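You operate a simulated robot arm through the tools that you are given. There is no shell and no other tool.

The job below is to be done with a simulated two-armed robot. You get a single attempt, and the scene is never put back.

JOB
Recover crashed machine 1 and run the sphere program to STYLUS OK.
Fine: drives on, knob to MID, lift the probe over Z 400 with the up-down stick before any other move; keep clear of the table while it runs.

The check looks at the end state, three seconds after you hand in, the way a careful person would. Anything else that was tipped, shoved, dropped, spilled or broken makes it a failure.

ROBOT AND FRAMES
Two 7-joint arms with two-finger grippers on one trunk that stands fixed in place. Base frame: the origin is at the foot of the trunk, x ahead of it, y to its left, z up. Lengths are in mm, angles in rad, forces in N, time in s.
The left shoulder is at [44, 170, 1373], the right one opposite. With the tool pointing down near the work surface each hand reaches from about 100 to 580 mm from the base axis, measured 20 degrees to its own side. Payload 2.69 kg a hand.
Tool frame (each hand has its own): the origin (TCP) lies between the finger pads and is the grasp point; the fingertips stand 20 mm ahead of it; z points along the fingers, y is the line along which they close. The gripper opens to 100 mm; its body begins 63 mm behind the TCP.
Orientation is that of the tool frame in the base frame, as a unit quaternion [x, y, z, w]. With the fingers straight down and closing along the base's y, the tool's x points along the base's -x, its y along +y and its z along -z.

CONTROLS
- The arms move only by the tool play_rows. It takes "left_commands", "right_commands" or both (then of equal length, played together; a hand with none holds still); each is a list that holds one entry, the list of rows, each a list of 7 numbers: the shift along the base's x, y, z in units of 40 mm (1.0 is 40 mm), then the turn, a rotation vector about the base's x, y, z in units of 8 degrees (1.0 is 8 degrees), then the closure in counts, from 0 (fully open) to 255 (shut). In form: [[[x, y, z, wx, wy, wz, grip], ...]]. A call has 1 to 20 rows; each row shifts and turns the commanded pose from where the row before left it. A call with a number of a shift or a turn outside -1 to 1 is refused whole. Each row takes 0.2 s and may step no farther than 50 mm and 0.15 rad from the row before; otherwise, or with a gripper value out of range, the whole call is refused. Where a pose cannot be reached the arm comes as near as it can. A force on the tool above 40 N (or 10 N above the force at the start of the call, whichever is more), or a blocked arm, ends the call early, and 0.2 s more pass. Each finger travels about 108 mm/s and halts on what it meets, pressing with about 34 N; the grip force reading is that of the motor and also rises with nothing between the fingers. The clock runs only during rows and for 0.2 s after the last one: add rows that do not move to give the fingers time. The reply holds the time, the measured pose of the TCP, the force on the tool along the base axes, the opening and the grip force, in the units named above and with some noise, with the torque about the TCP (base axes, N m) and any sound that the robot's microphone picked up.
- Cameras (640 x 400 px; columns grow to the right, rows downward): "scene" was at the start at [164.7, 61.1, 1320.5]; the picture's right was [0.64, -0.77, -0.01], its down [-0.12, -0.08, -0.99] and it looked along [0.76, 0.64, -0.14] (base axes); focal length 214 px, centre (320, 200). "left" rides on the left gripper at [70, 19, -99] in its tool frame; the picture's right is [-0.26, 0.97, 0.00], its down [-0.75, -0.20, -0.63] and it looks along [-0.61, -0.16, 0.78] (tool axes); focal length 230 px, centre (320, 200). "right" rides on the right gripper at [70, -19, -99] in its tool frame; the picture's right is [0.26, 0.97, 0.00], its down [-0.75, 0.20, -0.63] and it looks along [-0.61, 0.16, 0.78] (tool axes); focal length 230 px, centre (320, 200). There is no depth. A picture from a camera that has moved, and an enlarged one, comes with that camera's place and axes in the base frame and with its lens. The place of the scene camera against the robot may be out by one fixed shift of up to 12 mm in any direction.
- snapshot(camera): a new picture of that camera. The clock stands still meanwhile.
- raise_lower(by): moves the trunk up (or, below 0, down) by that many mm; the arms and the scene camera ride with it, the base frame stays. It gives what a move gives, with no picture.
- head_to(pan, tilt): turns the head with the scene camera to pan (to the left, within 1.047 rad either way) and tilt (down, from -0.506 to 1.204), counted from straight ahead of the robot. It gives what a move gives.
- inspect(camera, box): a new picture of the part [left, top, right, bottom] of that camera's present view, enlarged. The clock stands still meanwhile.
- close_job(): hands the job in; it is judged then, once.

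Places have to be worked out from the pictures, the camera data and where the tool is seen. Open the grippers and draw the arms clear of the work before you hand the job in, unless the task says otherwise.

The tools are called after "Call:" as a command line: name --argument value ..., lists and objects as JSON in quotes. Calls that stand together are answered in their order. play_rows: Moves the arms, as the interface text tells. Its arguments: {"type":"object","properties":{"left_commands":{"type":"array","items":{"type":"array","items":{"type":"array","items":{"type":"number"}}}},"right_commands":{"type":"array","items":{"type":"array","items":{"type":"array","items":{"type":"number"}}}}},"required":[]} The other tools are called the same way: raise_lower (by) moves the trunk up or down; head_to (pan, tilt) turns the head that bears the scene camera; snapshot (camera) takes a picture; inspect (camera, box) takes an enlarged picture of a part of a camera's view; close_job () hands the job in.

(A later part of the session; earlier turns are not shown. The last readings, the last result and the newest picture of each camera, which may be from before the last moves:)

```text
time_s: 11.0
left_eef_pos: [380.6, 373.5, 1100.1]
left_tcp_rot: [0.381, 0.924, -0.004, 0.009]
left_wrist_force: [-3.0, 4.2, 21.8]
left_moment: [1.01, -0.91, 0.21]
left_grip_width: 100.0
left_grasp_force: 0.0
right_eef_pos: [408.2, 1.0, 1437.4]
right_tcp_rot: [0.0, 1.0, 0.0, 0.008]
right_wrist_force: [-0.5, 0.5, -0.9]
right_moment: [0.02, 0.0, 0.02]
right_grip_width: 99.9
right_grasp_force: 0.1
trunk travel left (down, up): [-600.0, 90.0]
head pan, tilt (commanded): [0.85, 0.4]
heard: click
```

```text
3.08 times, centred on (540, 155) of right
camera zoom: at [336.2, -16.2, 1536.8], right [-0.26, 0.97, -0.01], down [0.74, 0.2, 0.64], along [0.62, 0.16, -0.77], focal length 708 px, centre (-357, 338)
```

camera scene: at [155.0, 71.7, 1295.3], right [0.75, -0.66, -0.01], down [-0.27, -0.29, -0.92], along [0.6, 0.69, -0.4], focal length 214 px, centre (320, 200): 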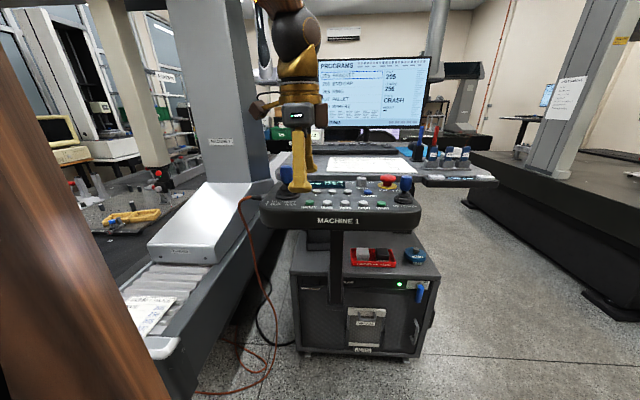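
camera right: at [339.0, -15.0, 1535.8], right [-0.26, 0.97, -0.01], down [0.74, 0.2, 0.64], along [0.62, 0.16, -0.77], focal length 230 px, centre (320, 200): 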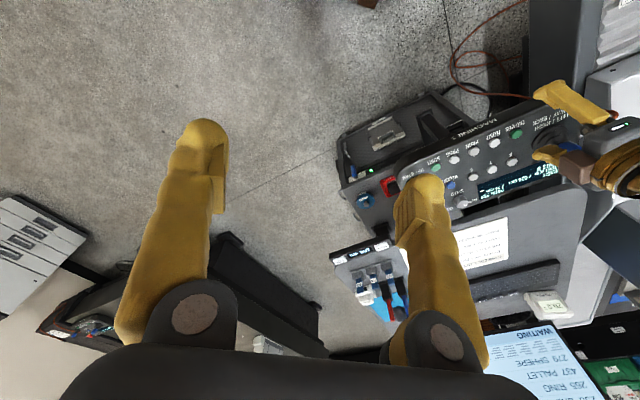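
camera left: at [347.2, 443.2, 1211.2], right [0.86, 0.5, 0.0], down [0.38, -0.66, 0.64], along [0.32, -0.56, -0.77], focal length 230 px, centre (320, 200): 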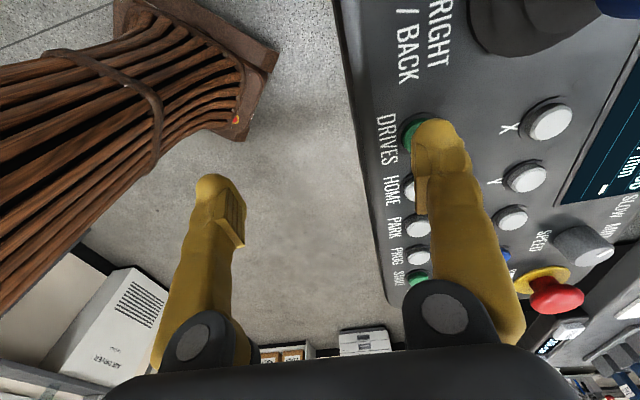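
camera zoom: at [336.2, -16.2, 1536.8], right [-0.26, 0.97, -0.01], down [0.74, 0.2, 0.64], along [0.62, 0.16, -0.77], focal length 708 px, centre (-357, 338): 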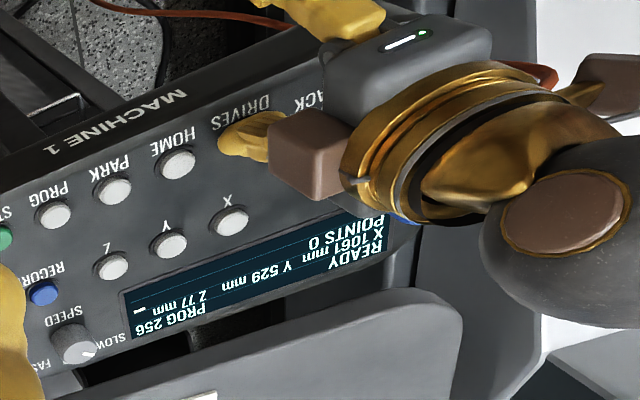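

Click heard and the display now says READY, so the drives are on. I'll lift clear, then carry the hand over to above the speed knob with a 25° yaw to look at it and test the reach.

Call:
play_rows --left_commands '[[[0, 0, 0.5, 0, 0, 0, 0], [0, 0, 0.75, 0, 0, 0, 0], [0, 0, 0.75, 0, 0, 0, 0], [0.5, 0.1, 0, 0, 0, 0.4, 60], [0.5, 0.1, 0, 0, 0, 0.4, 60], [0.5, 0.1, 0, 0, 0, 0.4, 60], [0.5, 0.1, 0, 0, 0, 0.4, 60], [0.5, 0.1, 0, 0, 0, 0.4, 60], [0.5, 0.1, 0, 0, 0, 0.4, 60], [0.5, 0.1, 0, 0, 0, 0.4, 60], [0.5, 0.1, 0, 0, 0, 0.4, 60]]]'

Call:
snapshot --camera "left"

Call:
snapshot --camera "scene"

Call:
snapshot --camera "right"

```text
time_s: 13.4
left_eef_pos: [542.0, 404.5, 1176.4]
left_tcp_rot: [0.168, 0.986, -0.004, 0.008]
left_wrist_force: [-0.4, 0.0, 1.0]
left_moment: [0.01, 0.04, -0.01]
left_grip_width: 76.7
left_grasp_force: 0.0
right_eef_pos: [410.0, 1.2, 1437.6]
right_tcp_rot: [0.0, 1.0, -0.001, 0.007]
right_wrist_force: [-0.2, 0.6, -0.4]
right_moment: [0.02, 0.04, 0.02]
right_grip_width: 100.2
right_grasp_force: 0.0
trunk travel left (down, up): [-600.0, 90.0]
head pan, tilt (commanded): [0.85, 0.4]
```

```text
taken
camera left: at [480.9, 447.7, 1274.2], right [0.56, 0.83, 0.0], down [0.63, -0.43, 0.64], along [0.53, -0.36, -0.77], focal length 230 px, centre (320, 200)
```

left: 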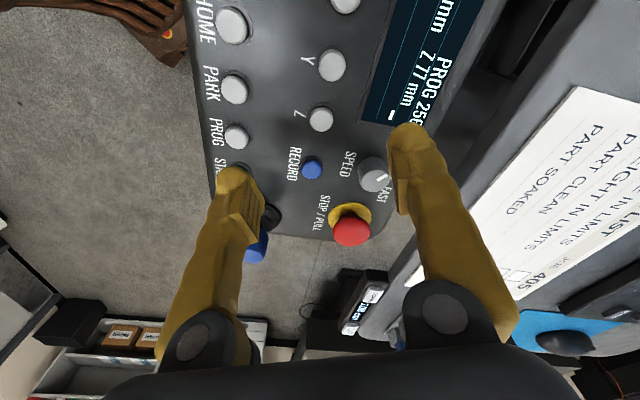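

```text
taken
camera scene: at [155.2, 71.5, 1295.3], right [0.75, -0.66, -0.01], down [-0.27, -0.29, -0.92], along [0.6, 0.69, -0.4], focal length 214 px, centre (320, 200)
```

scene: 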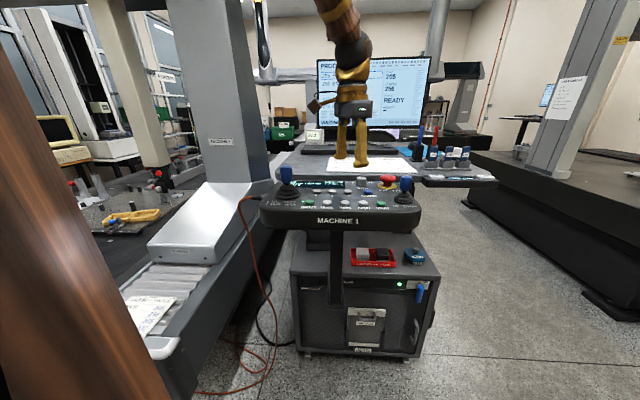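

```text
taken
camera right: at [339.2, -15.2, 1535.8], right [-0.26, 0.97, -0.01], down [0.74, 0.2, 0.64], along [0.62, 0.16, -0.77], focal length 230 px, centre (320, 200)
```

right: 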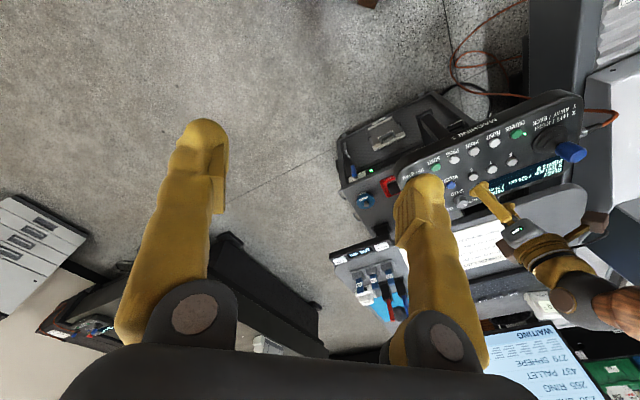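

The arm reaches (542, 404) easily. I'll enlarge the knob here to refine its place and its mark.

Call:
inspect --camera "left" --box '[260, 120, 440, 260]'

Call:
inspect --camera "scene" --box '[310, 130, 430, 220]'

```text
2.86 times, centred on (350, 190) of left
camera zoom: at [480.9, 447.7, 1274.2], right [0.56, 0.83, 0.0], down [0.63, -0.43, 0.64], along [0.53, -0.36, -0.77], focal length 657 px, centre (234, 229)
```

zoom: 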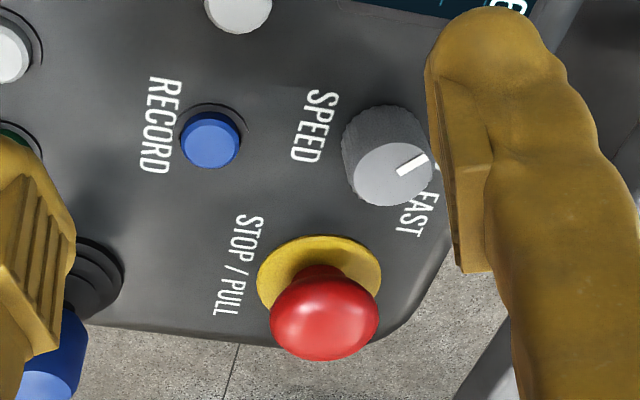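

```text
4.44 times, centred on (370, 175) of scene
camera zoom: at [155.2, 71.5, 1295.3], right [0.75, -0.66, -0.01], down [-0.27, -0.29, -0.92], along [0.6, 0.69, -0.4], focal length 953 px, centre (98, 311)
```

zoom: 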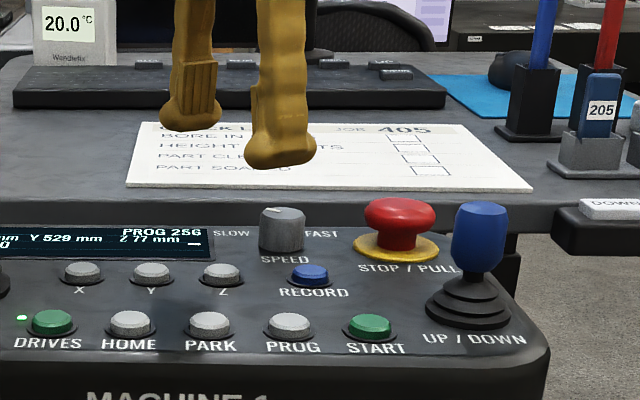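

The drives LED is lit. The knob axis measures (613.7, 421), top z≈1094, mark 47° left of straight away (SLOW); FAST sits 50° to the right, so MID is straight away: a clockwise turn of about 48°. I'll move above the knob with yaw 0 and a 45 mm opening, staying high.

Call:
play_rows --left_commands '[[[0.3585, 0.0825, 0, 0, 0, 0.4825, 140], [0.3585, 0.0825, 0, 0, 0, 0.4825, 140], [0.3585, 0.0825, 0, 0, 0, 0.4825, 140], [0.3585, 0.0825, 0, 0, 0, 0.4825, 140], [0.3585, 0.0825, 0, 0, 0, 0.4825, 140], [0, 0, 0, 0, 0, 0, 140]]]'

Call:
snapshot --camera "left"

Call:
inspect --camera "scene" --box '[310, 110, 450, 215]'

Call:
inspect --camera "right" --box '[400, 110, 600, 250]'

```text
time_s: 14.0
left_eef_pos: [550.1, 413.2, 1189.7]
left_tcp_rot: [0.095, 0.995, -0.002, 0.019]
left_wrist_force: [-1.0, -0.5, -0.8]
left_moment: [-0.03, -0.1, -0.05]
left_grip_width: 45.2
left_grasp_force: 0.0
right_eef_pos: [382.5, 2.5, 1445.3]
right_tcp_rot: [0.0, 1.0, -0.001, 0.019]
right_wrist_force: [-0.7, -0.1, 0.1]
right_moment: [0.02, -0.14, -0.01]
right_grip_width: 100.0
right_grasp_force: 0.1
trunk travel left (down, up): [-600.0, 90.0]
head pan, tilt (commanded): [0.85, 0.4]
stopped in row 3 (left hand): the arm was blocked; the commanded pose is now the measured one
```

```text
taken
camera left: at [482.2, 446.2, 1285.4], right [0.44, 0.9, 0.01], down [0.68, -0.34, 0.66], along [0.59, -0.28, -0.75], focal length 230 px, centre (320, 200)
```

left: 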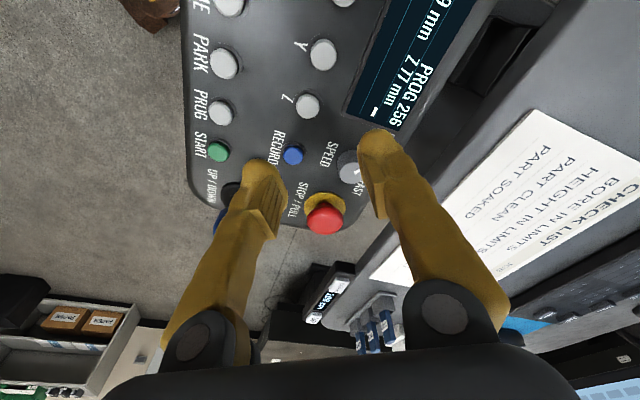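

```text
3.81 times, centred on (380, 162) of scene
camera zoom: at [150.4, 71.3, 1296.0], right [0.75, -0.66, -0.01], down [-0.27, -0.29, -0.92], along [0.6, 0.69, -0.4], focal length 817 px, centre (91, 343)
```

zoom: 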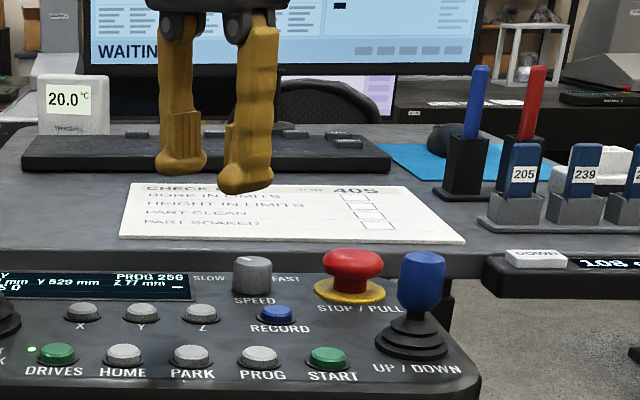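

```text
2.86 times, centred on (500, 180) of right
camera zoom: at [307.2, -15.3, 1543.2], right [-0.26, 0.97, -0.01], down [0.73, 0.2, 0.66], along [0.64, 0.16, -0.75], focal length 657 px, centre (-194, 257)
```

zoom: 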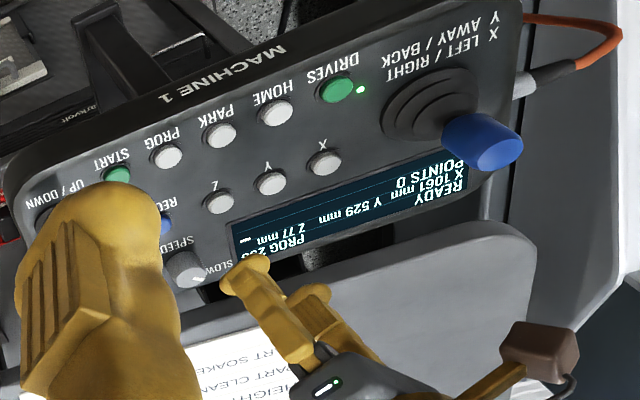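

The arm reported "blocked" with no force at the wrist, and the whole trunk swayed back about 27 mm. I'll hold still for a moment and look at the left arm and surroundings for the cause.

Call:
play_rows --left_commands '[[[0, 0, 0, 0, 0, 0, 140], [0, 0, 0, 0, 0, 0, 140]]]'

Call:
head_to --pan 0.75 --tilt 0.0

Call:
snapshot --camera "scene"

```text
time_s: 14.6
left_eef_pos: [553.5, 411.8, 1187.7]
left_tcp_rot: [0.096, 0.995, -0.002, 0.017]
left_wrist_force: [-0.1, -0.5, 0.1]
left_moment: [0.01, -0.05, -0.01]
left_grip_width: 45.2
left_grasp_force: 0.1
right_eef_pos: [383.9, 1.2, 1444.1]
right_tcp_rot: [0.0, 1.0, -0.002, 0.016]
right_wrist_force: [-0.9, 0.0, -0.8]
right_moment: [0.0, -0.05, -0.01]
right_grip_width: 99.9
right_grasp_force: 0.0
trunk travel left (down, up): [-600.0, 90.0]
head pan, tilt (commanded): [0.85, 0.4]
```

```text
time_s: 15.5
left_eef_pos: [555.4, 411.2, 1185.6]
left_tcp_rot: [0.095, 0.995, -0.002, 0.016]
left_wrist_force: [0.6, 1.1, 0.0]
left_moment: [-0.01, 0.0, 0.0]
left_grip_width: 45.1
left_grasp_force: 0.1
right_eef_pos: [387.9, 2.3, 1443.0]
right_tcp_rot: [0.0, 1.0, -0.002, 0.016]
right_wrist_force: [0.1, 0.2, -0.7]
right_moment: [0.0, -0.02, 0.06]
right_grip_width: 99.7
right_grasp_force: 0.1
trunk travel left (down, up): [-600.0, 90.0]
head pan, tilt (commanded): [0.75, 0.0]
```

```text
taken
camera scene: at [160.0, 63.3, 1332.2], right [0.68, -0.73, -0.01], down [-0.02, 0.0, -1.0], along [0.73, 0.68, -0.01], focal length 214 px, centre (320, 200)
```

scene: 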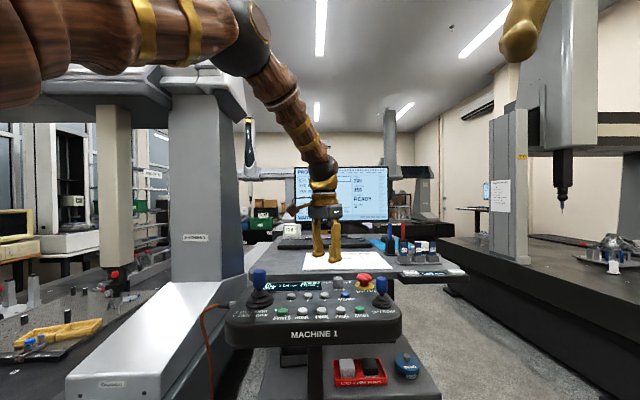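

The scene camera itself did not tilt, so it seems the head is pressing against my left upper arm (dark, close surface at the left of the view) and pushing the shoulders back. I'll pan the head right, away from the arm, and see whether the readings recover; the left hand is high enough to swing forward safely.

Call:
head_to --pan 0.55 --tilt 0.2

Call:
play_rows --left_commands '[[[0, 0, 0, 0, 0, 0, 140], [0, 0, 0, 0, 0, 0, 140], [0, 0, 0, 0, 0, 0, 140]]]'

Call:
snapshot --camera "scene"

```text
time_s: 16.2
left_eef_pos: [554.8, 413.0, 1186.4]
left_tcp_rot: [0.097, 0.995, -0.003, 0.014]
left_wrist_force: [-0.1, -1.1, -0.1]
left_moment: [0.02, 0.0, -0.01]
left_grip_width: 45.1
left_grasp_force: 0.0
right_eef_pos: [387.5, 2.7, 1443.6]
right_tcp_rot: [0.0, 1.0, -0.002, 0.016]
right_wrist_force: [-0.3, -0.6, -0.1]
right_moment: [0.0, 0.0, 0.01]
right_grip_width: 100.1
right_grasp_force: 0.1
trunk travel left (down, up): [-600.0, 90.0]
head pan, tilt (commanded): [0.55, 0.201]
```

```text
time_s: 17.0
left_eef_pos: [554.2, 412.8, 1186.7]
left_tcp_rot: [0.096, 0.995, -0.002, 0.016]
left_wrist_force: [-0.4, 0.1, -0.3]
left_moment: [0.03, -0.01, 0.0]
left_grip_width: 44.9
left_grasp_force: 0.1
right_eef_pos: [387.2, 2.3, 1443.1]
right_tcp_rot: [0.001, 1.0, -0.001, 0.016]
right_wrist_force: [0.2, 0.0, -1.2]
right_moment: [0.01, 0.01, 0.01]
right_grip_width: 100.2
right_grasp_force: 0.0
trunk travel left (down, up): [-600.0, 90.0]
head pan, tilt (commanded): [0.55, 0.201]
```

```text
taken
camera scene: at [173.2, 50.6, 1313.6], right [0.52, -0.85, -0.01], down [-0.19, -0.1, -0.98], along [0.83, 0.51, -0.21], focal length 214 px, centre (320, 200)
```

scene: 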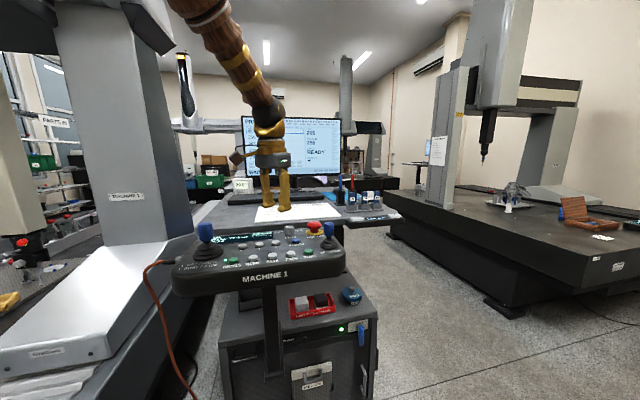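

The offset stayed, so it was a jolt (elbow posture changed) after which poses were re-based; the hand truly is at (554, 413, 1187) with a 0.03 rad forward tilt. I'll try again toward the knob in smaller, slower steps.

Call:
play_rows --left_commands '[[[0.2, 0.03, 0, 0, 0, 0, 140], [0.2, 0.03, 0, 0, 0, 0, 140], [0.2, 0.03, 0, 0, 0, 0, 140]]]'

Call:
snapshot --camera "scene"

```text
time_s: 17.6
left_eef_pos: [546.2, 414.0, 1196.3]
left_tcp_rot: [0.097, 0.995, -0.003, 0.026]
left_wrist_force: [-1.8, 0.8, 0.3]
left_moment: [0.0, -0.08, 0.02]
left_grip_width: 45.0
left_grasp_force: 0.0
right_eef_pos: [359.0, 2.2, 1452.1]
right_tcp_rot: [0.0, 1.0, -0.003, 0.028]
right_wrist_force: [-1.4, -0.1, -0.2]
right_moment: [0.01, -0.1, 0.01]
right_grip_width: 100.0
right_grasp_force: 0.0
trunk travel left (down, up): [-600.0, 90.0]
head pan, tilt (commanded): [0.55, 0.201]
stopped in row 2 (left hand): the arm was blocked; the commanded pose is now the measured one
```

```text
taken
camera scene: at [169.2, 50.4, 1314.3], right [0.52, -0.85, -0.01], down [-0.18, -0.1, -0.98], along [0.83, 0.51, -0.21], focal length 214 px, centre (320, 200)
```

scene: 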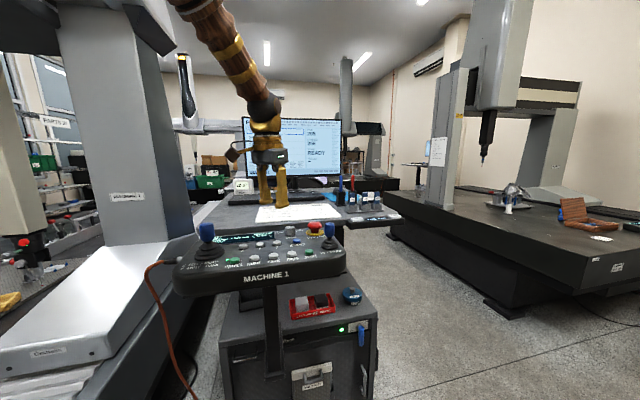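

It was blocked again and both shoulders tipped back once more, so something upstream of the wrist touches. I'll tilt the head up to look at the left elbow and upper arm.

Call:
head_to --pan 0.55 --tilt -0.45

Call:
snapshot --camera "scene"

Call:
snapshot --camera "right"

Call:
snapshot --camera "left"

```text
time_s: 18.6
left_eef_pos: [548.3, 413.1, 1196.3]
left_tcp_rot: [0.096, 0.995, -0.002, 0.025]
left_wrist_force: [-0.2, 0.2, -0.2]
left_moment: [0.02, 0.01, 0.01]
left_grip_width: 45.3
left_grasp_force: 0.0
right_eef_pos: [364.1, 1.9, 1449.7]
right_tcp_rot: [0.001, 1.0, -0.002, 0.025]
right_wrist_force: [-0.6, -0.9, 0.2]
right_moment: [-0.02, -0.02, 0.02]
right_grip_width: 100.0
right_grasp_force: 0.1
trunk travel left (down, up): [-600.0, 90.0]
head pan, tilt (commanded): [0.55, -0.45]
```

```text
taken
camera scene: at [153.7, 38.5, 1369.1], right [0.52, -0.85, -0.01], down [0.36, 0.23, -0.91], along [0.78, 0.47, 0.42], focal length 214 px, centre (320, 200)
```

scene: 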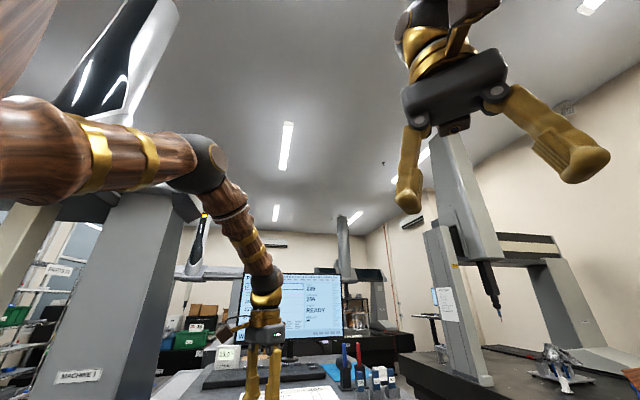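

```text
taken
camera right: at [288.8, -14.9, 1546.1], right [-0.26, 0.97, -0.02], down [0.72, 0.2, 0.66], along [0.65, 0.16, -0.75], focal length 230 px, centre (320, 200)
```

right: 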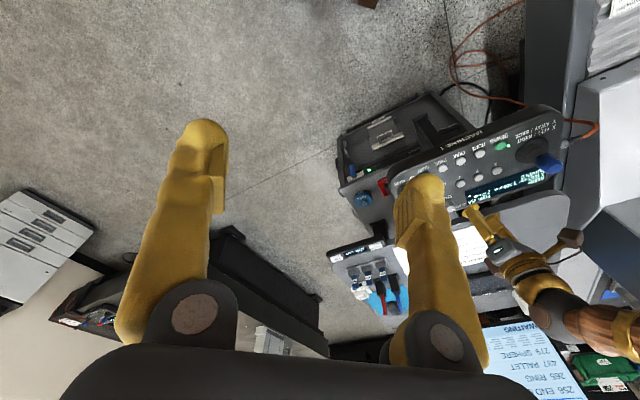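

```text
taken
camera left: at [479.0, 448.1, 1290.0], right [0.44, 0.9, 0.01], down [0.67, -0.33, 0.67], along [0.6, -0.28, -0.75], focal length 230 px, centre (320, 200)
```

left: 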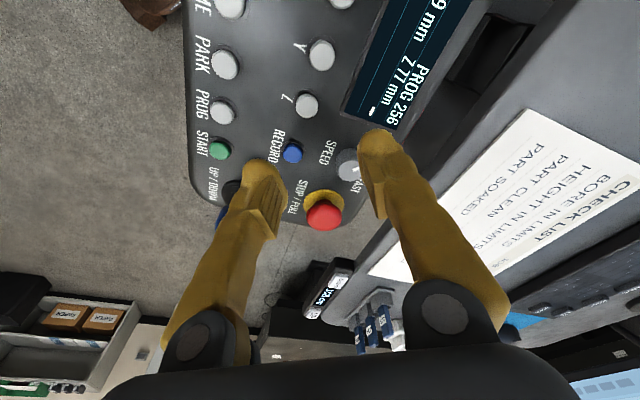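

Comparing events, the shift is just a constant sag added each time the command is re-based, and both stops happened at x≈572: with the hand vertical the arm is at its reach limit there. I'll instead tilt the hand so the fingers point forward-down (about 30°), with yaw +15°, which brings the wrist back toward me.

Call:
play_rows --left_commands '[[[-0.25, 0, 0, 0, 0, 0.8125, 140], [-0.25, 0, 0, 0, 0, 0.8125, 140], [0, 0, 0, 0, 0, 0.8125, 140], [0, 0, 0, 0, 0, 0.8125, 140], [0, 0, 0, 0.218, -0.815, 0, 140], [0, 0, 0, 0.218, -0.815, 0, 140], [0, 0, 0, 0.218, -0.815, 0, 140], [0, 0, 0, 0.218, -0.815, 0, 140]]]'

Call:
snapshot --camera "left"

Call:
head_to --pan 0.6 --tilt 0.25

Call:
snapshot --camera "scene"

```text
time_s: 20.4
left_eef_pos: [528.8, 414.9, 1195.1]
left_tcp_rot: [-0.126, 0.958, 0.034, 0.255]
left_wrist_force: [0.4, 0.6, 0.0]
left_moment: [-0.02, 0.0, -0.01]
left_grip_width: 45.1
left_grasp_force: 0.0
right_eef_pos: [364.0, 3.0, 1448.5]
right_tcp_rot: [0.0, 1.0, -0.003, 0.025]
right_wrist_force: [-0.6, 0.0, -0.7]
right_moment: [0.01, 0.0, 0.02]
right_grip_width: 100.1
right_grasp_force: 0.1
trunk travel left (down, up): [-600.0, 90.0]
head pan, tilt (commanded): [0.55, -0.45]
```

```text
taken
camera left: at [417.3, 404.8, 1245.8], right [-0.03, 0.99, 0.13], down [0.38, -0.11, 0.92], along [0.92, 0.08, -0.37], focal length 230 px, centre (320, 200)
```

left: 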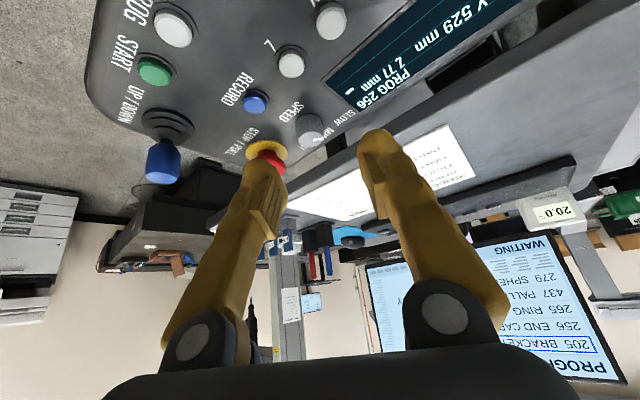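

```text
time_s: 21.5
left_eef_pos: [530.2, 414.2, 1195.0]
left_tcp_rot: [-0.126, 0.958, 0.033, 0.254]
left_wrist_force: [0.9, -0.4, -1.0]
left_moment: [0.05, -0.04, -0.04]
left_grip_width: 45.1
left_grasp_force: 0.1
right_eef_pos: [365.5, 2.2, 1449.0]
right_tcp_rot: [0.0, 1.0, -0.003, 0.024]
right_wrist_force: [0.8, -0.1, 0.3]
right_moment: [-0.01, 0.02, 0.01]
right_grip_width: 100.1
right_grasp_force: 0.0
trunk travel left (down, up): [-600.0, 90.0]
head pan, tilt (commanded): [0.6, 0.25]
```

```text
taken
camera scene: at [170.6, 54.7, 1309.2], right [0.56, -0.83, -0.01], down [-0.22, -0.14, -0.97], along [0.8, 0.55, -0.26], focal length 214 px, centre (320, 200)
```

scene: 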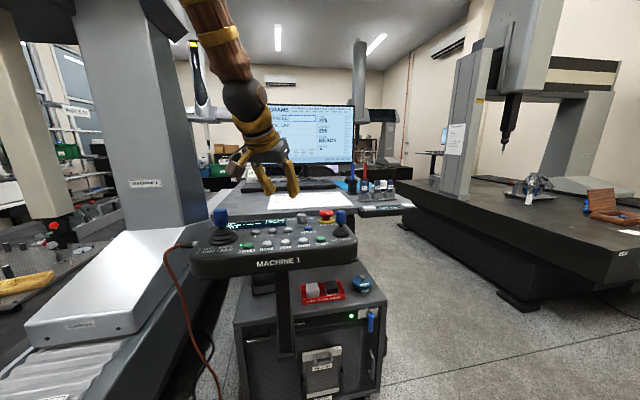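

The hand is now tilted 30° with yaw 15° and the scene camera shows it clear of everything. I'll enlarge the left view to re-measure the knob from this new angle.

Call:
inspect --camera "left" --box '[220, 70, 400, 200]'

Call:
inspect --camera "scene" --box '[230, 170, 370, 260]'

Call:
inspect --camera "right" --box '[380, 90, 600, 270]'

```text
3.08 times, centred on (310, 135) of left
camera zoom: at [417.8, 404.7, 1245.9], right [-0.03, 0.99, 0.13], down [0.38, -0.11, 0.92], along [0.92, 0.08, -0.37], focal length 708 px, centre (351, 400)
```

zoom: 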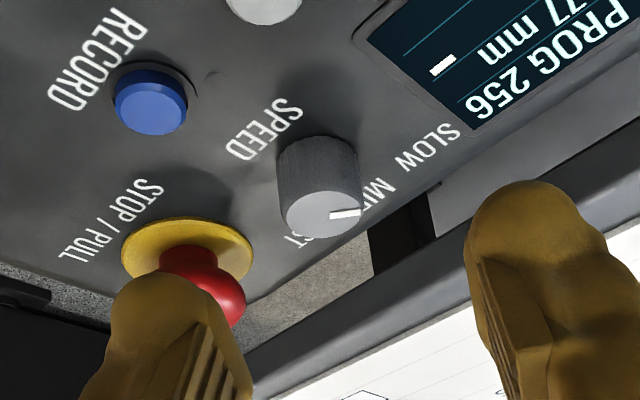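

```text
4.44 times, centred on (300, 215) of scene
camera zoom: at [170.6, 54.7, 1309.2], right [0.56, -0.83, -0.01], down [-0.22, -0.14, -0.97], along [0.8, 0.55, -0.26], focal length 953 px, centre (409, 133)
```

zoom: 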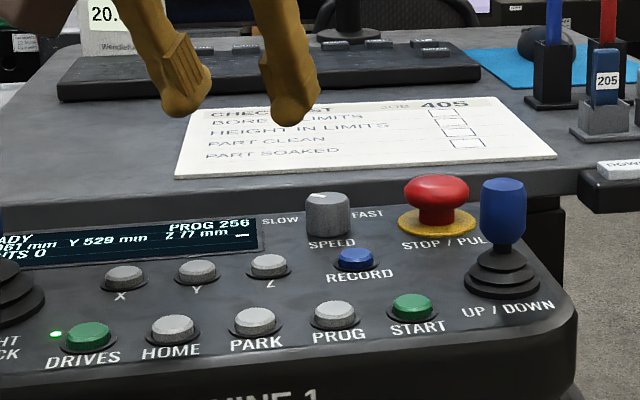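

```text
2.22 times, centred on (490, 180) of right
camera zoom: at [289.9, -14.8, 1545.9], right [-0.26, 0.97, -0.02], down [0.72, 0.2, 0.66], along [0.65, 0.16, -0.75], focal length 511 px, centre (-58, 244)
```

zoom: 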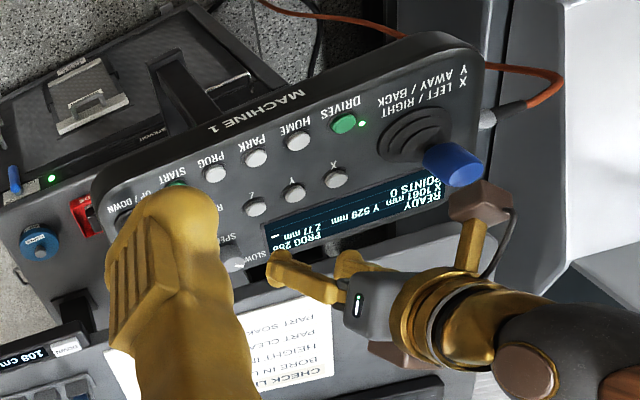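

Combining the views, the knob axis is about (610, 421) with its top near z 1098, and the fingers are aligned to straddle it with room from STOP and the desk edge. I'll move to a pre-grasp point about 50 mm short along the finger direction.

Call:
play_rows --left_commands '[[[0.3125, -0.006, -0.31, 0, 0, 0, 140], [0.3125, -0.006, -0.31, 0, 0, 0, 140], [0.3125, -0.006, -0.31, 0, 0, 0, 140], [0.3125, -0.006, -0.31, 0, 0, 0, 140], [0, 0, 0, 0, 0, 0, 140]]]'

Call:
snapshot --camera "left"

Call:
inspect --camera "scene" --box '[230, 170, 370, 260]'

Call:
inspect --camera "right" --box '[380, 90, 600, 270]'

```text
time_s: 22.7
left_eef_pos: [578.9, 413.3, 1144.8]
left_tcp_rot: [-0.126, 0.958, 0.033, 0.254]
left_wrist_force: [-0.8, -0.4, 0.2]
left_moment: [0.04, -0.04, -0.02]
left_grip_width: 45.1
left_grasp_force: 0.0
right_eef_pos: [363.8, 3.5, 1450.0]
right_tcp_rot: [0.0, 1.0, -0.003, 0.024]
right_wrist_force: [-0.3, -0.6, 0.4]
right_moment: [-0.01, -0.03, -0.01]
right_grip_width: 99.9
right_grasp_force: 0.1
trunk travel left (down, up): [-600.0, 90.0]
head pan, tilt (commanded): [0.6, 0.25]
```

```text
taken
camera left: at [467.6, 404.0, 1196.2], right [-0.03, 0.99, 0.13], down [0.38, -0.11, 0.92], along [0.92, 0.08, -0.37], focal length 230 px, centre (320, 200)
```

left: 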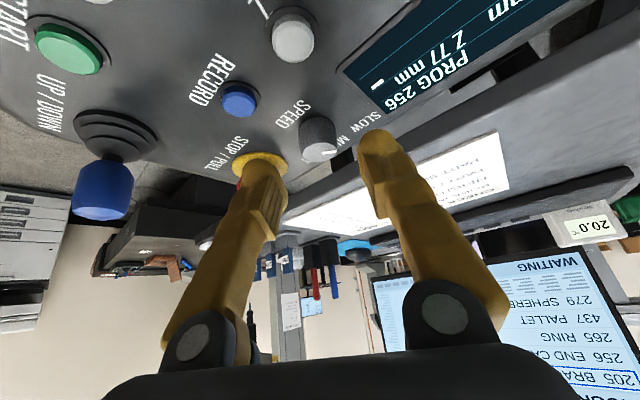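

```text
4.44 times, centred on (300, 215) of scene
camera zoom: at [170.0, 54.5, 1309.2], right [0.56, -0.83, -0.01], down [-0.22, -0.14, -0.97], along [0.8, 0.55, -0.26], focal length 953 px, centre (409, 133)
```

zoom: 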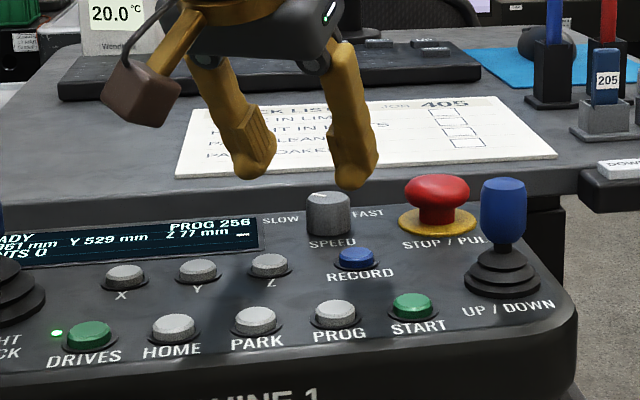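

```text
2.22 times, centred on (490, 180) of right
camera zoom: at [289.1, -15.0, 1546.0], right [-0.26, 0.97, -0.02], down [0.72, 0.2, 0.66], along [0.65, 0.16, -0.75], focal length 511 px, centre (-58, 244)
```

zoom: 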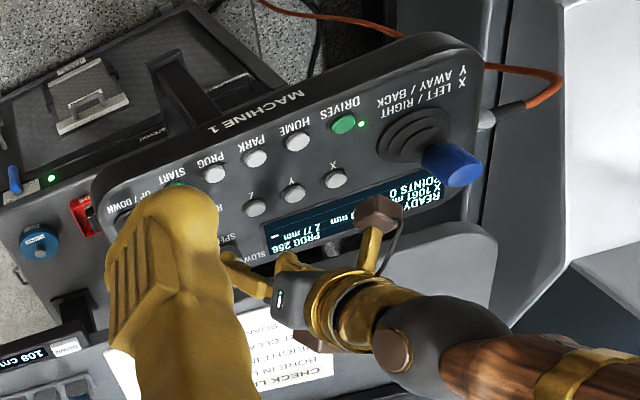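

The knob re-measures at (613, 422) with top at z≈1098, centred between the fingers. I'll go 60% of the way in and check again.

Call:
play_rows --left_commands '[[[0.1415, 0.035, -0.217, 0, 0, 0, 140], [0.1415, 0.035, -0.217, 0, 0, 0, 140], [0.1415, 0.035, -0.217, 0, 0, 0, 140]]]'

Call:
snapshot --camera "left"

Call:
inspect --camera "scene" --box '[270, 180, 370, 245]'

```text
time_s: 23.5
left_eef_pos: [595.9, 417.6, 1117.6]
left_tcp_rot: [-0.127, 0.958, 0.034, 0.255]
left_wrist_force: [1.0, -0.4, 0.3]
left_moment: [0.0, 0.0, 0.0]
left_grip_width: 45.0
left_grasp_force: 0.1
right_eef_pos: [365.4, 2.5, 1449.6]
right_tcp_rot: [0.0, 1.0, -0.002, 0.023]
right_wrist_force: [-0.8, 0.1, -1.2]
right_moment: [0.0, 0.05, 0.0]
right_grip_width: 99.9
right_grasp_force: 0.0
trunk travel left (down, up): [-600.0, 90.0]
head pan, tilt (commanded): [0.6, 0.25]
```

```text
taken
camera left: at [485.6, 408.5, 1169.7], right [-0.03, 0.99, 0.13], down [0.38, -0.11, 0.92], along [0.92, 0.08, -0.37], focal length 230 px, centre (320, 200)
```

left: 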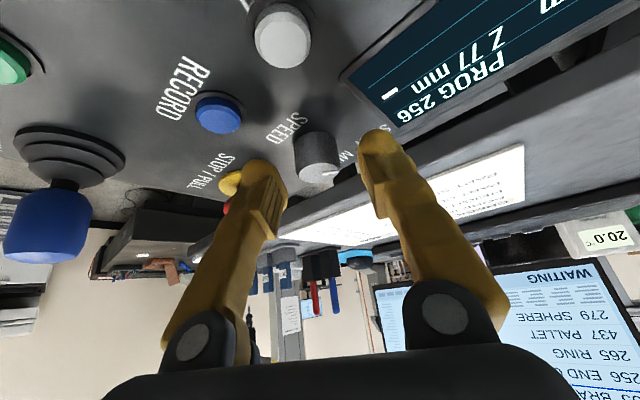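

```text
6.15 times, centred on (320, 212) of scene
camera zoom: at [171.1, 54.9, 1309.0], right [0.56, -0.83, -0.01], down [-0.22, -0.14, -0.97], along [0.8, 0.55, -0.26], focal length 1320 px, centre (320, 123)
```

zoom: 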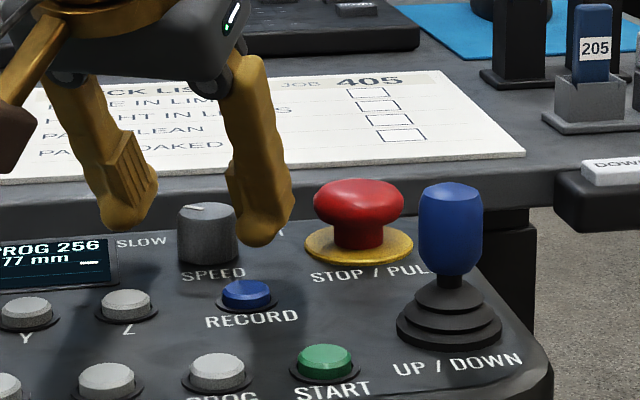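

The knob sits centred between the fingers in the left view. I'll go the last two steps down and recheck before closing.

Call:
play_rows --left_commands '[[[0.1415, 0.035, -0.2, 0, 0, 0, 140], [0.1415, 0.035, -0.2, 0, 0, 0, 140]]]'

Call:
inspect --camera "left" --box '[200, 80, 440, 240]'

Call:
inspect --camera "scene" --box '[270, 180, 370, 245]'

Call:
inspect --camera "right" --box '[420, 170, 520, 240]'

```text
time_s: 24.1
left_eef_pos: [608.1, 420.0, 1103.0]
left_tcp_rot: [-0.127, 0.958, 0.034, 0.253]
left_wrist_force: [0.3, -0.9, 1.4]
left_moment: [0.02, -0.02, 0.01]
left_grip_width: 45.0
left_grasp_force: 0.0
right_eef_pos: [364.5, 1.6, 1449.6]
right_tcp_rot: [0.0, 1.0, -0.003, 0.025]
right_wrist_force: [0.3, 0.2, 0.2]
right_moment: [-0.02, -0.03, -0.02]
right_grip_width: 100.2
right_grasp_force: 0.1
trunk travel left (down, up): [-600.0, 90.0]
head pan, tilt (commanded): [0.6, 0.25]
```

```text
2.50 times, centred on (320, 160) of left
camera zoom: at [496.4, 411.2, 1153.9], right [-0.03, 0.99, 0.13], down [0.38, -0.11, 0.92], along [0.92, 0.08, -0.37], focal length 575 px, centre (320, 300)
```

zoom: 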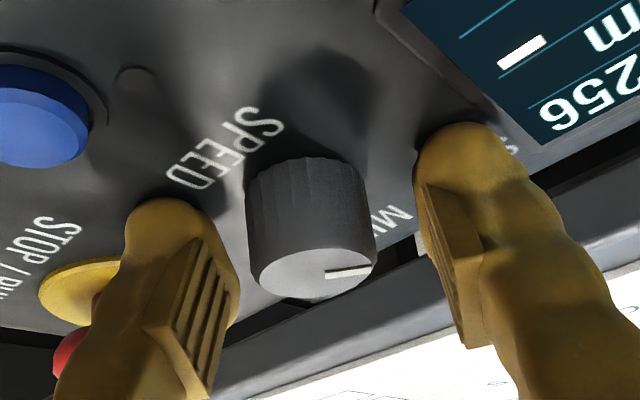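

```text
6.15 times, centred on (320, 212) of scene
camera zoom: at [170.7, 54.7, 1309.1], right [0.56, -0.83, -0.01], down [-0.22, -0.14, -0.97], along [0.8, 0.55, -0.26], focal length 1320 px, centre (320, 123)
```

zoom: 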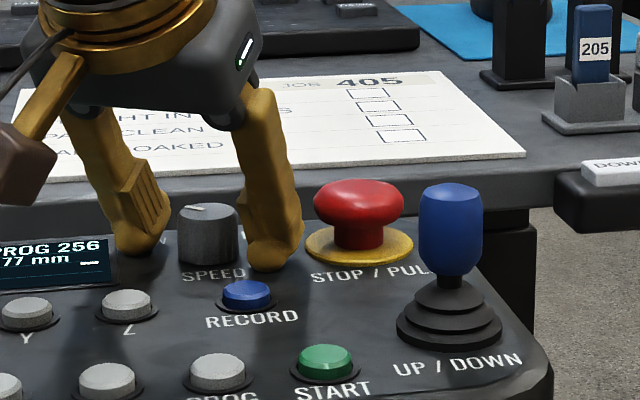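

```text
5.71 times, centred on (470, 205) of right
camera zoom: at [289.9, -14.8, 1545.8], right [-0.26, 0.97, -0.02], down [0.72, 0.2, 0.66], along [0.65, 0.16, -0.75], focal length 1315 px, centre (-537, 171)
```

zoom: 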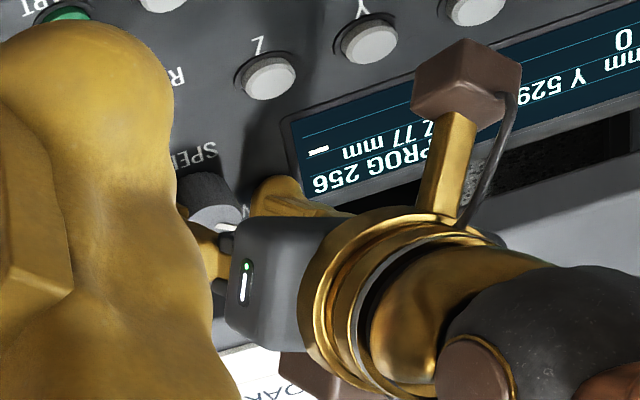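

The knob stands between the fingertips, about 3 mm nearer the right finger. I'll centre on it and close gently.

Call:
play_rows --left_commands '[[[0.0175, -0.065, 0, 0, 0, 0, 140], [0, 0, 0, 0, 0, 0, 165], [0, 0, 0, 0, 0, 0, 185], [0, 0, 0, 0, 0, 0, 215], [0, 0, 0, 0, 0, 0, 255], [0, 0, 0, 0, 0, 0, 255]]]'

Call:
inspect --camera "left" --box '[200, 80, 440, 240]'

Call:
inspect --camera "scene" --box '[270, 180, 370, 245]'

```text
time_s: 25.5
left_eef_pos: [608.2, 419.3, 1101.8]
left_tcp_rot: [-0.127, 0.958, 0.034, 0.254]
left_wrist_force: [-1.4, 5.4, -1.4]
left_moment: [0.08, -0.01, 0.02]
left_grip_width: 26.6
left_grasp_force: 44.8
right_eef_pos: [364.4, 2.8, 1450.2]
right_tcp_rot: [0.0, 1.0, -0.002, 0.024]
right_wrist_force: [1.1, 0.1, -0.6]
right_moment: [0.01, -0.01, -0.03]
right_grip_width: 99.9
right_grasp_force: 0.1
trunk travel left (down, up): [-600.0, 90.0]
head pan, tilt (commanded): [0.6, 0.25]
```

```text
2.50 times, centred on (320, 160) of left
camera zoom: at [496.9, 409.6, 1153.6], right [-0.03, 0.99, 0.13], down [0.38, -0.1, 0.92], along [0.92, 0.08, -0.37], focal length 575 px, centre (320, 300)
```

zoom: 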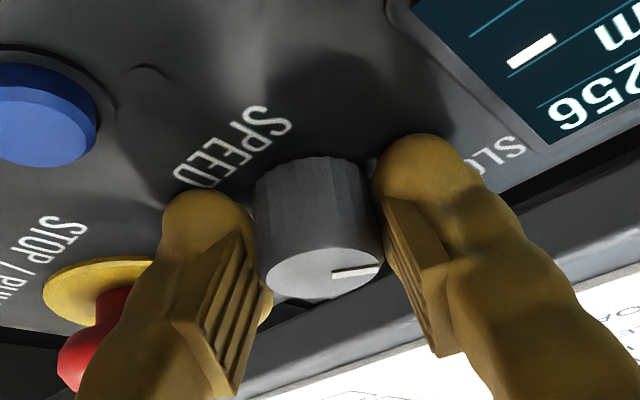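

```text
6.15 times, centred on (320, 212) of scene
camera zoom: at [170.6, 55.5, 1309.1], right [0.56, -0.83, -0.01], down [-0.22, -0.14, -0.97], along [0.8, 0.55, -0.26], focal length 1320 px, centre (320, 123)
```

zoom: 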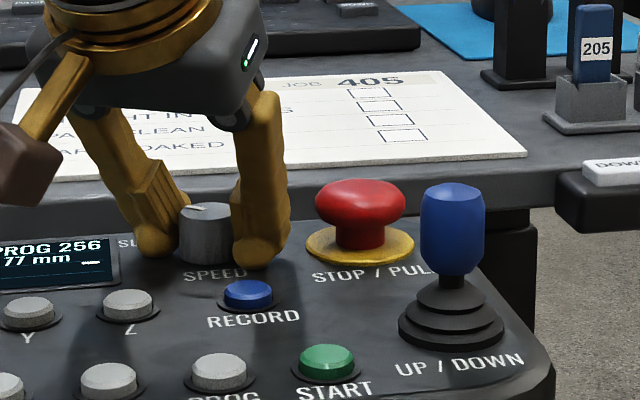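

The knob is gripped (26.6 mm, 45 N motor) with little side load. I'll turn it clockwise 16° about its own axis first and check.

Call:
play_rows --left_commands '[[[0.003, 0.019, 0, 0, 0, -0.5, 255], [0.003, 0.019, 0, 0, 0, -0.5, 255], [0.003, 0.019, 0, 0, 0, -0.5, 255], [0.003, 0.019, 0, 0, 0, -0.5, 255]]]'

Call:
inspect --camera "left" --box '[200, 80, 440, 240]'

Call:
inspect --camera "scene" --box '[270, 180, 370, 245]'

```text
time_s: 26.5
left_eef_pos: [607.5, 418.2, 1101.6]
left_tcp_rot: [0.009, 0.967, -0.004, 0.255]
left_wrist_force: [-6.1, -5.2, -2.5]
left_moment: [-0.34, 0.1, -0.02]
left_grip_width: 26.7
left_grasp_force: 44.3
right_eef_pos: [363.4, 0.4, 1449.4]
right_tcp_rot: [0.0, 1.0, -0.002, 0.025]
right_wrist_force: [-0.4, 0.1, -0.1]
right_moment: [0.01, -0.02, 0.01]
right_grip_width: 99.9
right_grasp_force: 0.0
trunk travel left (down, up): [-600.0, 90.0]
head pan, tilt (commanded): [0.6, 0.25]
```

```text
2.50 times, centred on (320, 160) of left
camera zoom: at [498.4, 441.6, 1153.6], right [0.24, 0.96, 0.12], down [0.34, -0.2, 0.92], along [0.91, -0.18, -0.37], focal length 575 px, centre (320, 300)
```

zoom: 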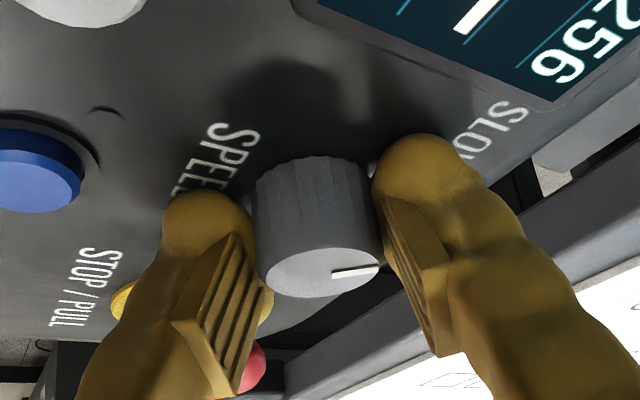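

```text
6.15 times, centred on (320, 212) of scene
camera zoom: at [169.9, 54.0, 1309.3], right [0.56, -0.83, -0.01], down [-0.22, -0.14, -0.97], along [0.8, 0.55, -0.26], focal length 1320 px, centre (320, 123)
```

zoom: 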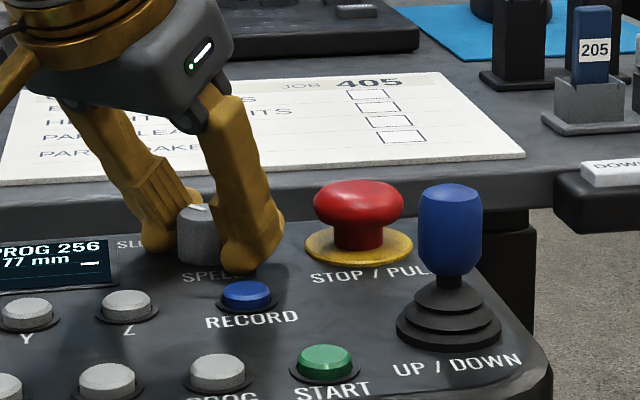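

The knob turned 16° with the fingers. I'll turn a further 16°, easing off the small side load.

Call:
play_rows --left_commands '[[[-0.012, -0.02, 0, 0, 0, -0.5, 255], [-0.012, -0.02, 0, 0, 0, -0.5, 255], [-0.012, -0.01, 0, 0, 0, -0.5, 255], [-0.012, -0.01, 0, 0, 0, -0.5, 255]]]'

Call:
inspect --camera "left" --box '[200, 80, 440, 240]'

Call:
inspect --camera "scene" --box '[270, 180, 370, 245]'

```text
time_s: 27.5
left_eef_pos: [607.2, 419.8, 1102.4]
left_tcp_rot: [0.142, 0.956, -0.038, 0.255]
left_wrist_force: [0.9, 6.1, 1.3]
left_moment: [0.18, 0.52, -0.01]
left_grip_width: 26.7
left_grasp_force: 45.0
right_eef_pos: [363.6, 2.8, 1449.6]
right_tcp_rot: [0.0, 1.0, -0.002, 0.024]
right_wrist_force: [-0.1, 0.4, 0.1]
right_moment: [0.01, -0.02, 0.03]
right_grip_width: 100.0
right_grasp_force: 0.1
trunk travel left (down, up): [-600.0, 90.0]
head pan, tilt (commanded): [0.6, 0.25]
```

```text
2.50 times, centred on (320, 160) of left
camera zoom: at [508.0, 471.4, 1153.1], right [0.5, 0.86, 0.13], down [0.26, -0.29, 0.92], along [0.83, -0.42, -0.37], focal length 575 px, centre (320, 300)
```

zoom: 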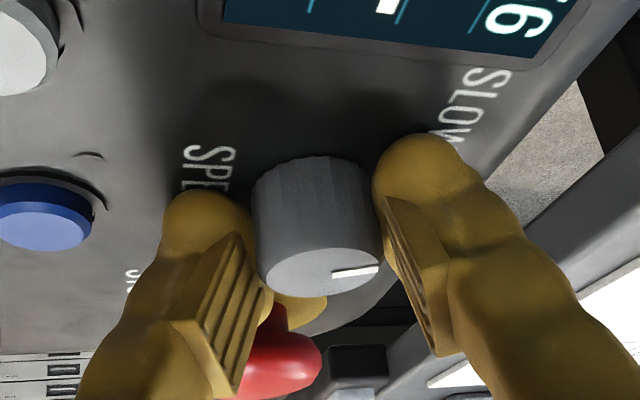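

```text
6.15 times, centred on (320, 212) of scene
camera zoom: at [170.8, 55.5, 1309.1], right [0.56, -0.83, -0.01], down [-0.22, -0.14, -0.97], along [0.8, 0.55, -0.26], focal length 1320 px, centre (320, 123)
```

zoom: 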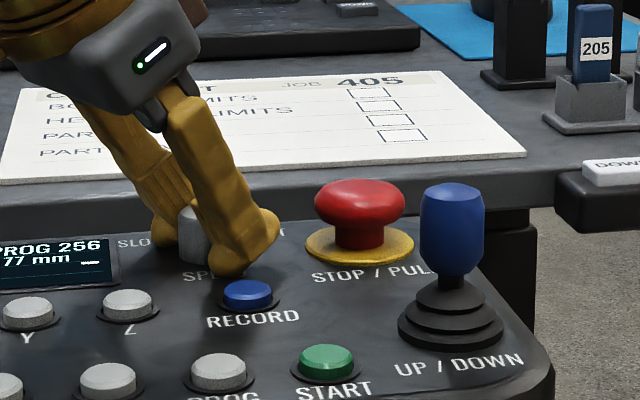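

It has turned 32° with no slip (mark still fixed relative to the fingers); about 16° remain, but the wrist is getting near its reach limit at this yaw. I'll open, swing the fingers back around the knob, and take a second bite.

Call:
play_rows --left_commands '[[[0, 0, 0, 0, 0, 0, 200], [0, 0, 0, 0, 0, 0, 140], [0, 0, 0, 0, 0, 0, 140]]]'

Call:
inspect --camera "left" --box '[200, 80, 440, 240]'

Call:
inspect --camera "scene" --box '[270, 180, 370, 245]'

```text
time_s: 28.3
left_eef_pos: [606.7, 417.5, 1102.5]
left_tcp_rot: [0.143, 0.956, -0.04, 0.254]
left_wrist_force: [-0.4, -2.4, 2.7]
left_moment: [0.07, 0.01, -0.05]
left_grip_width: 43.9
left_grasp_force: 0.0
right_eef_pos: [365.3, 0.7, 1449.2]
right_tcp_rot: [0.0, 1.0, -0.002, 0.024]
right_wrist_force: [-0.7, -0.4, 0.5]
right_moment: [0.03, 0.02, 0.03]
right_grip_width: 99.7
right_grasp_force: 0.0
trunk travel left (down, up): [-600.0, 90.0]
head pan, tilt (commanded): [0.6, 0.25]
```

```text
2.50 times, centred on (320, 160) of left
camera zoom: at [507.4, 468.8, 1153.5], right [0.5, 0.86, 0.13], down [0.27, -0.29, 0.92], along [0.83, -0.42, -0.37], focal length 575 px, centre (320, 300)
```

zoom: 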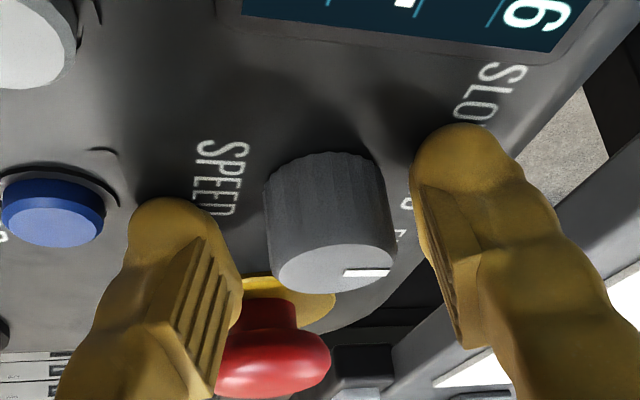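

```text
6.15 times, centred on (320, 212) of scene
camera zoom: at [170.3, 54.0, 1309.2], right [0.56, -0.83, -0.01], down [-0.22, -0.14, -0.97], along [0.8, 0.55, -0.26], focal length 1320 px, centre (320, 123)
```

zoom: 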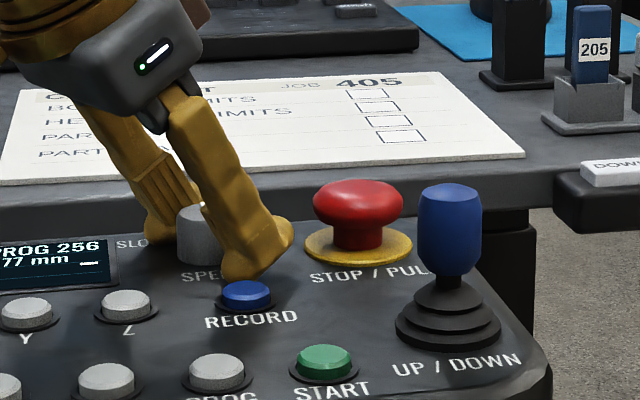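

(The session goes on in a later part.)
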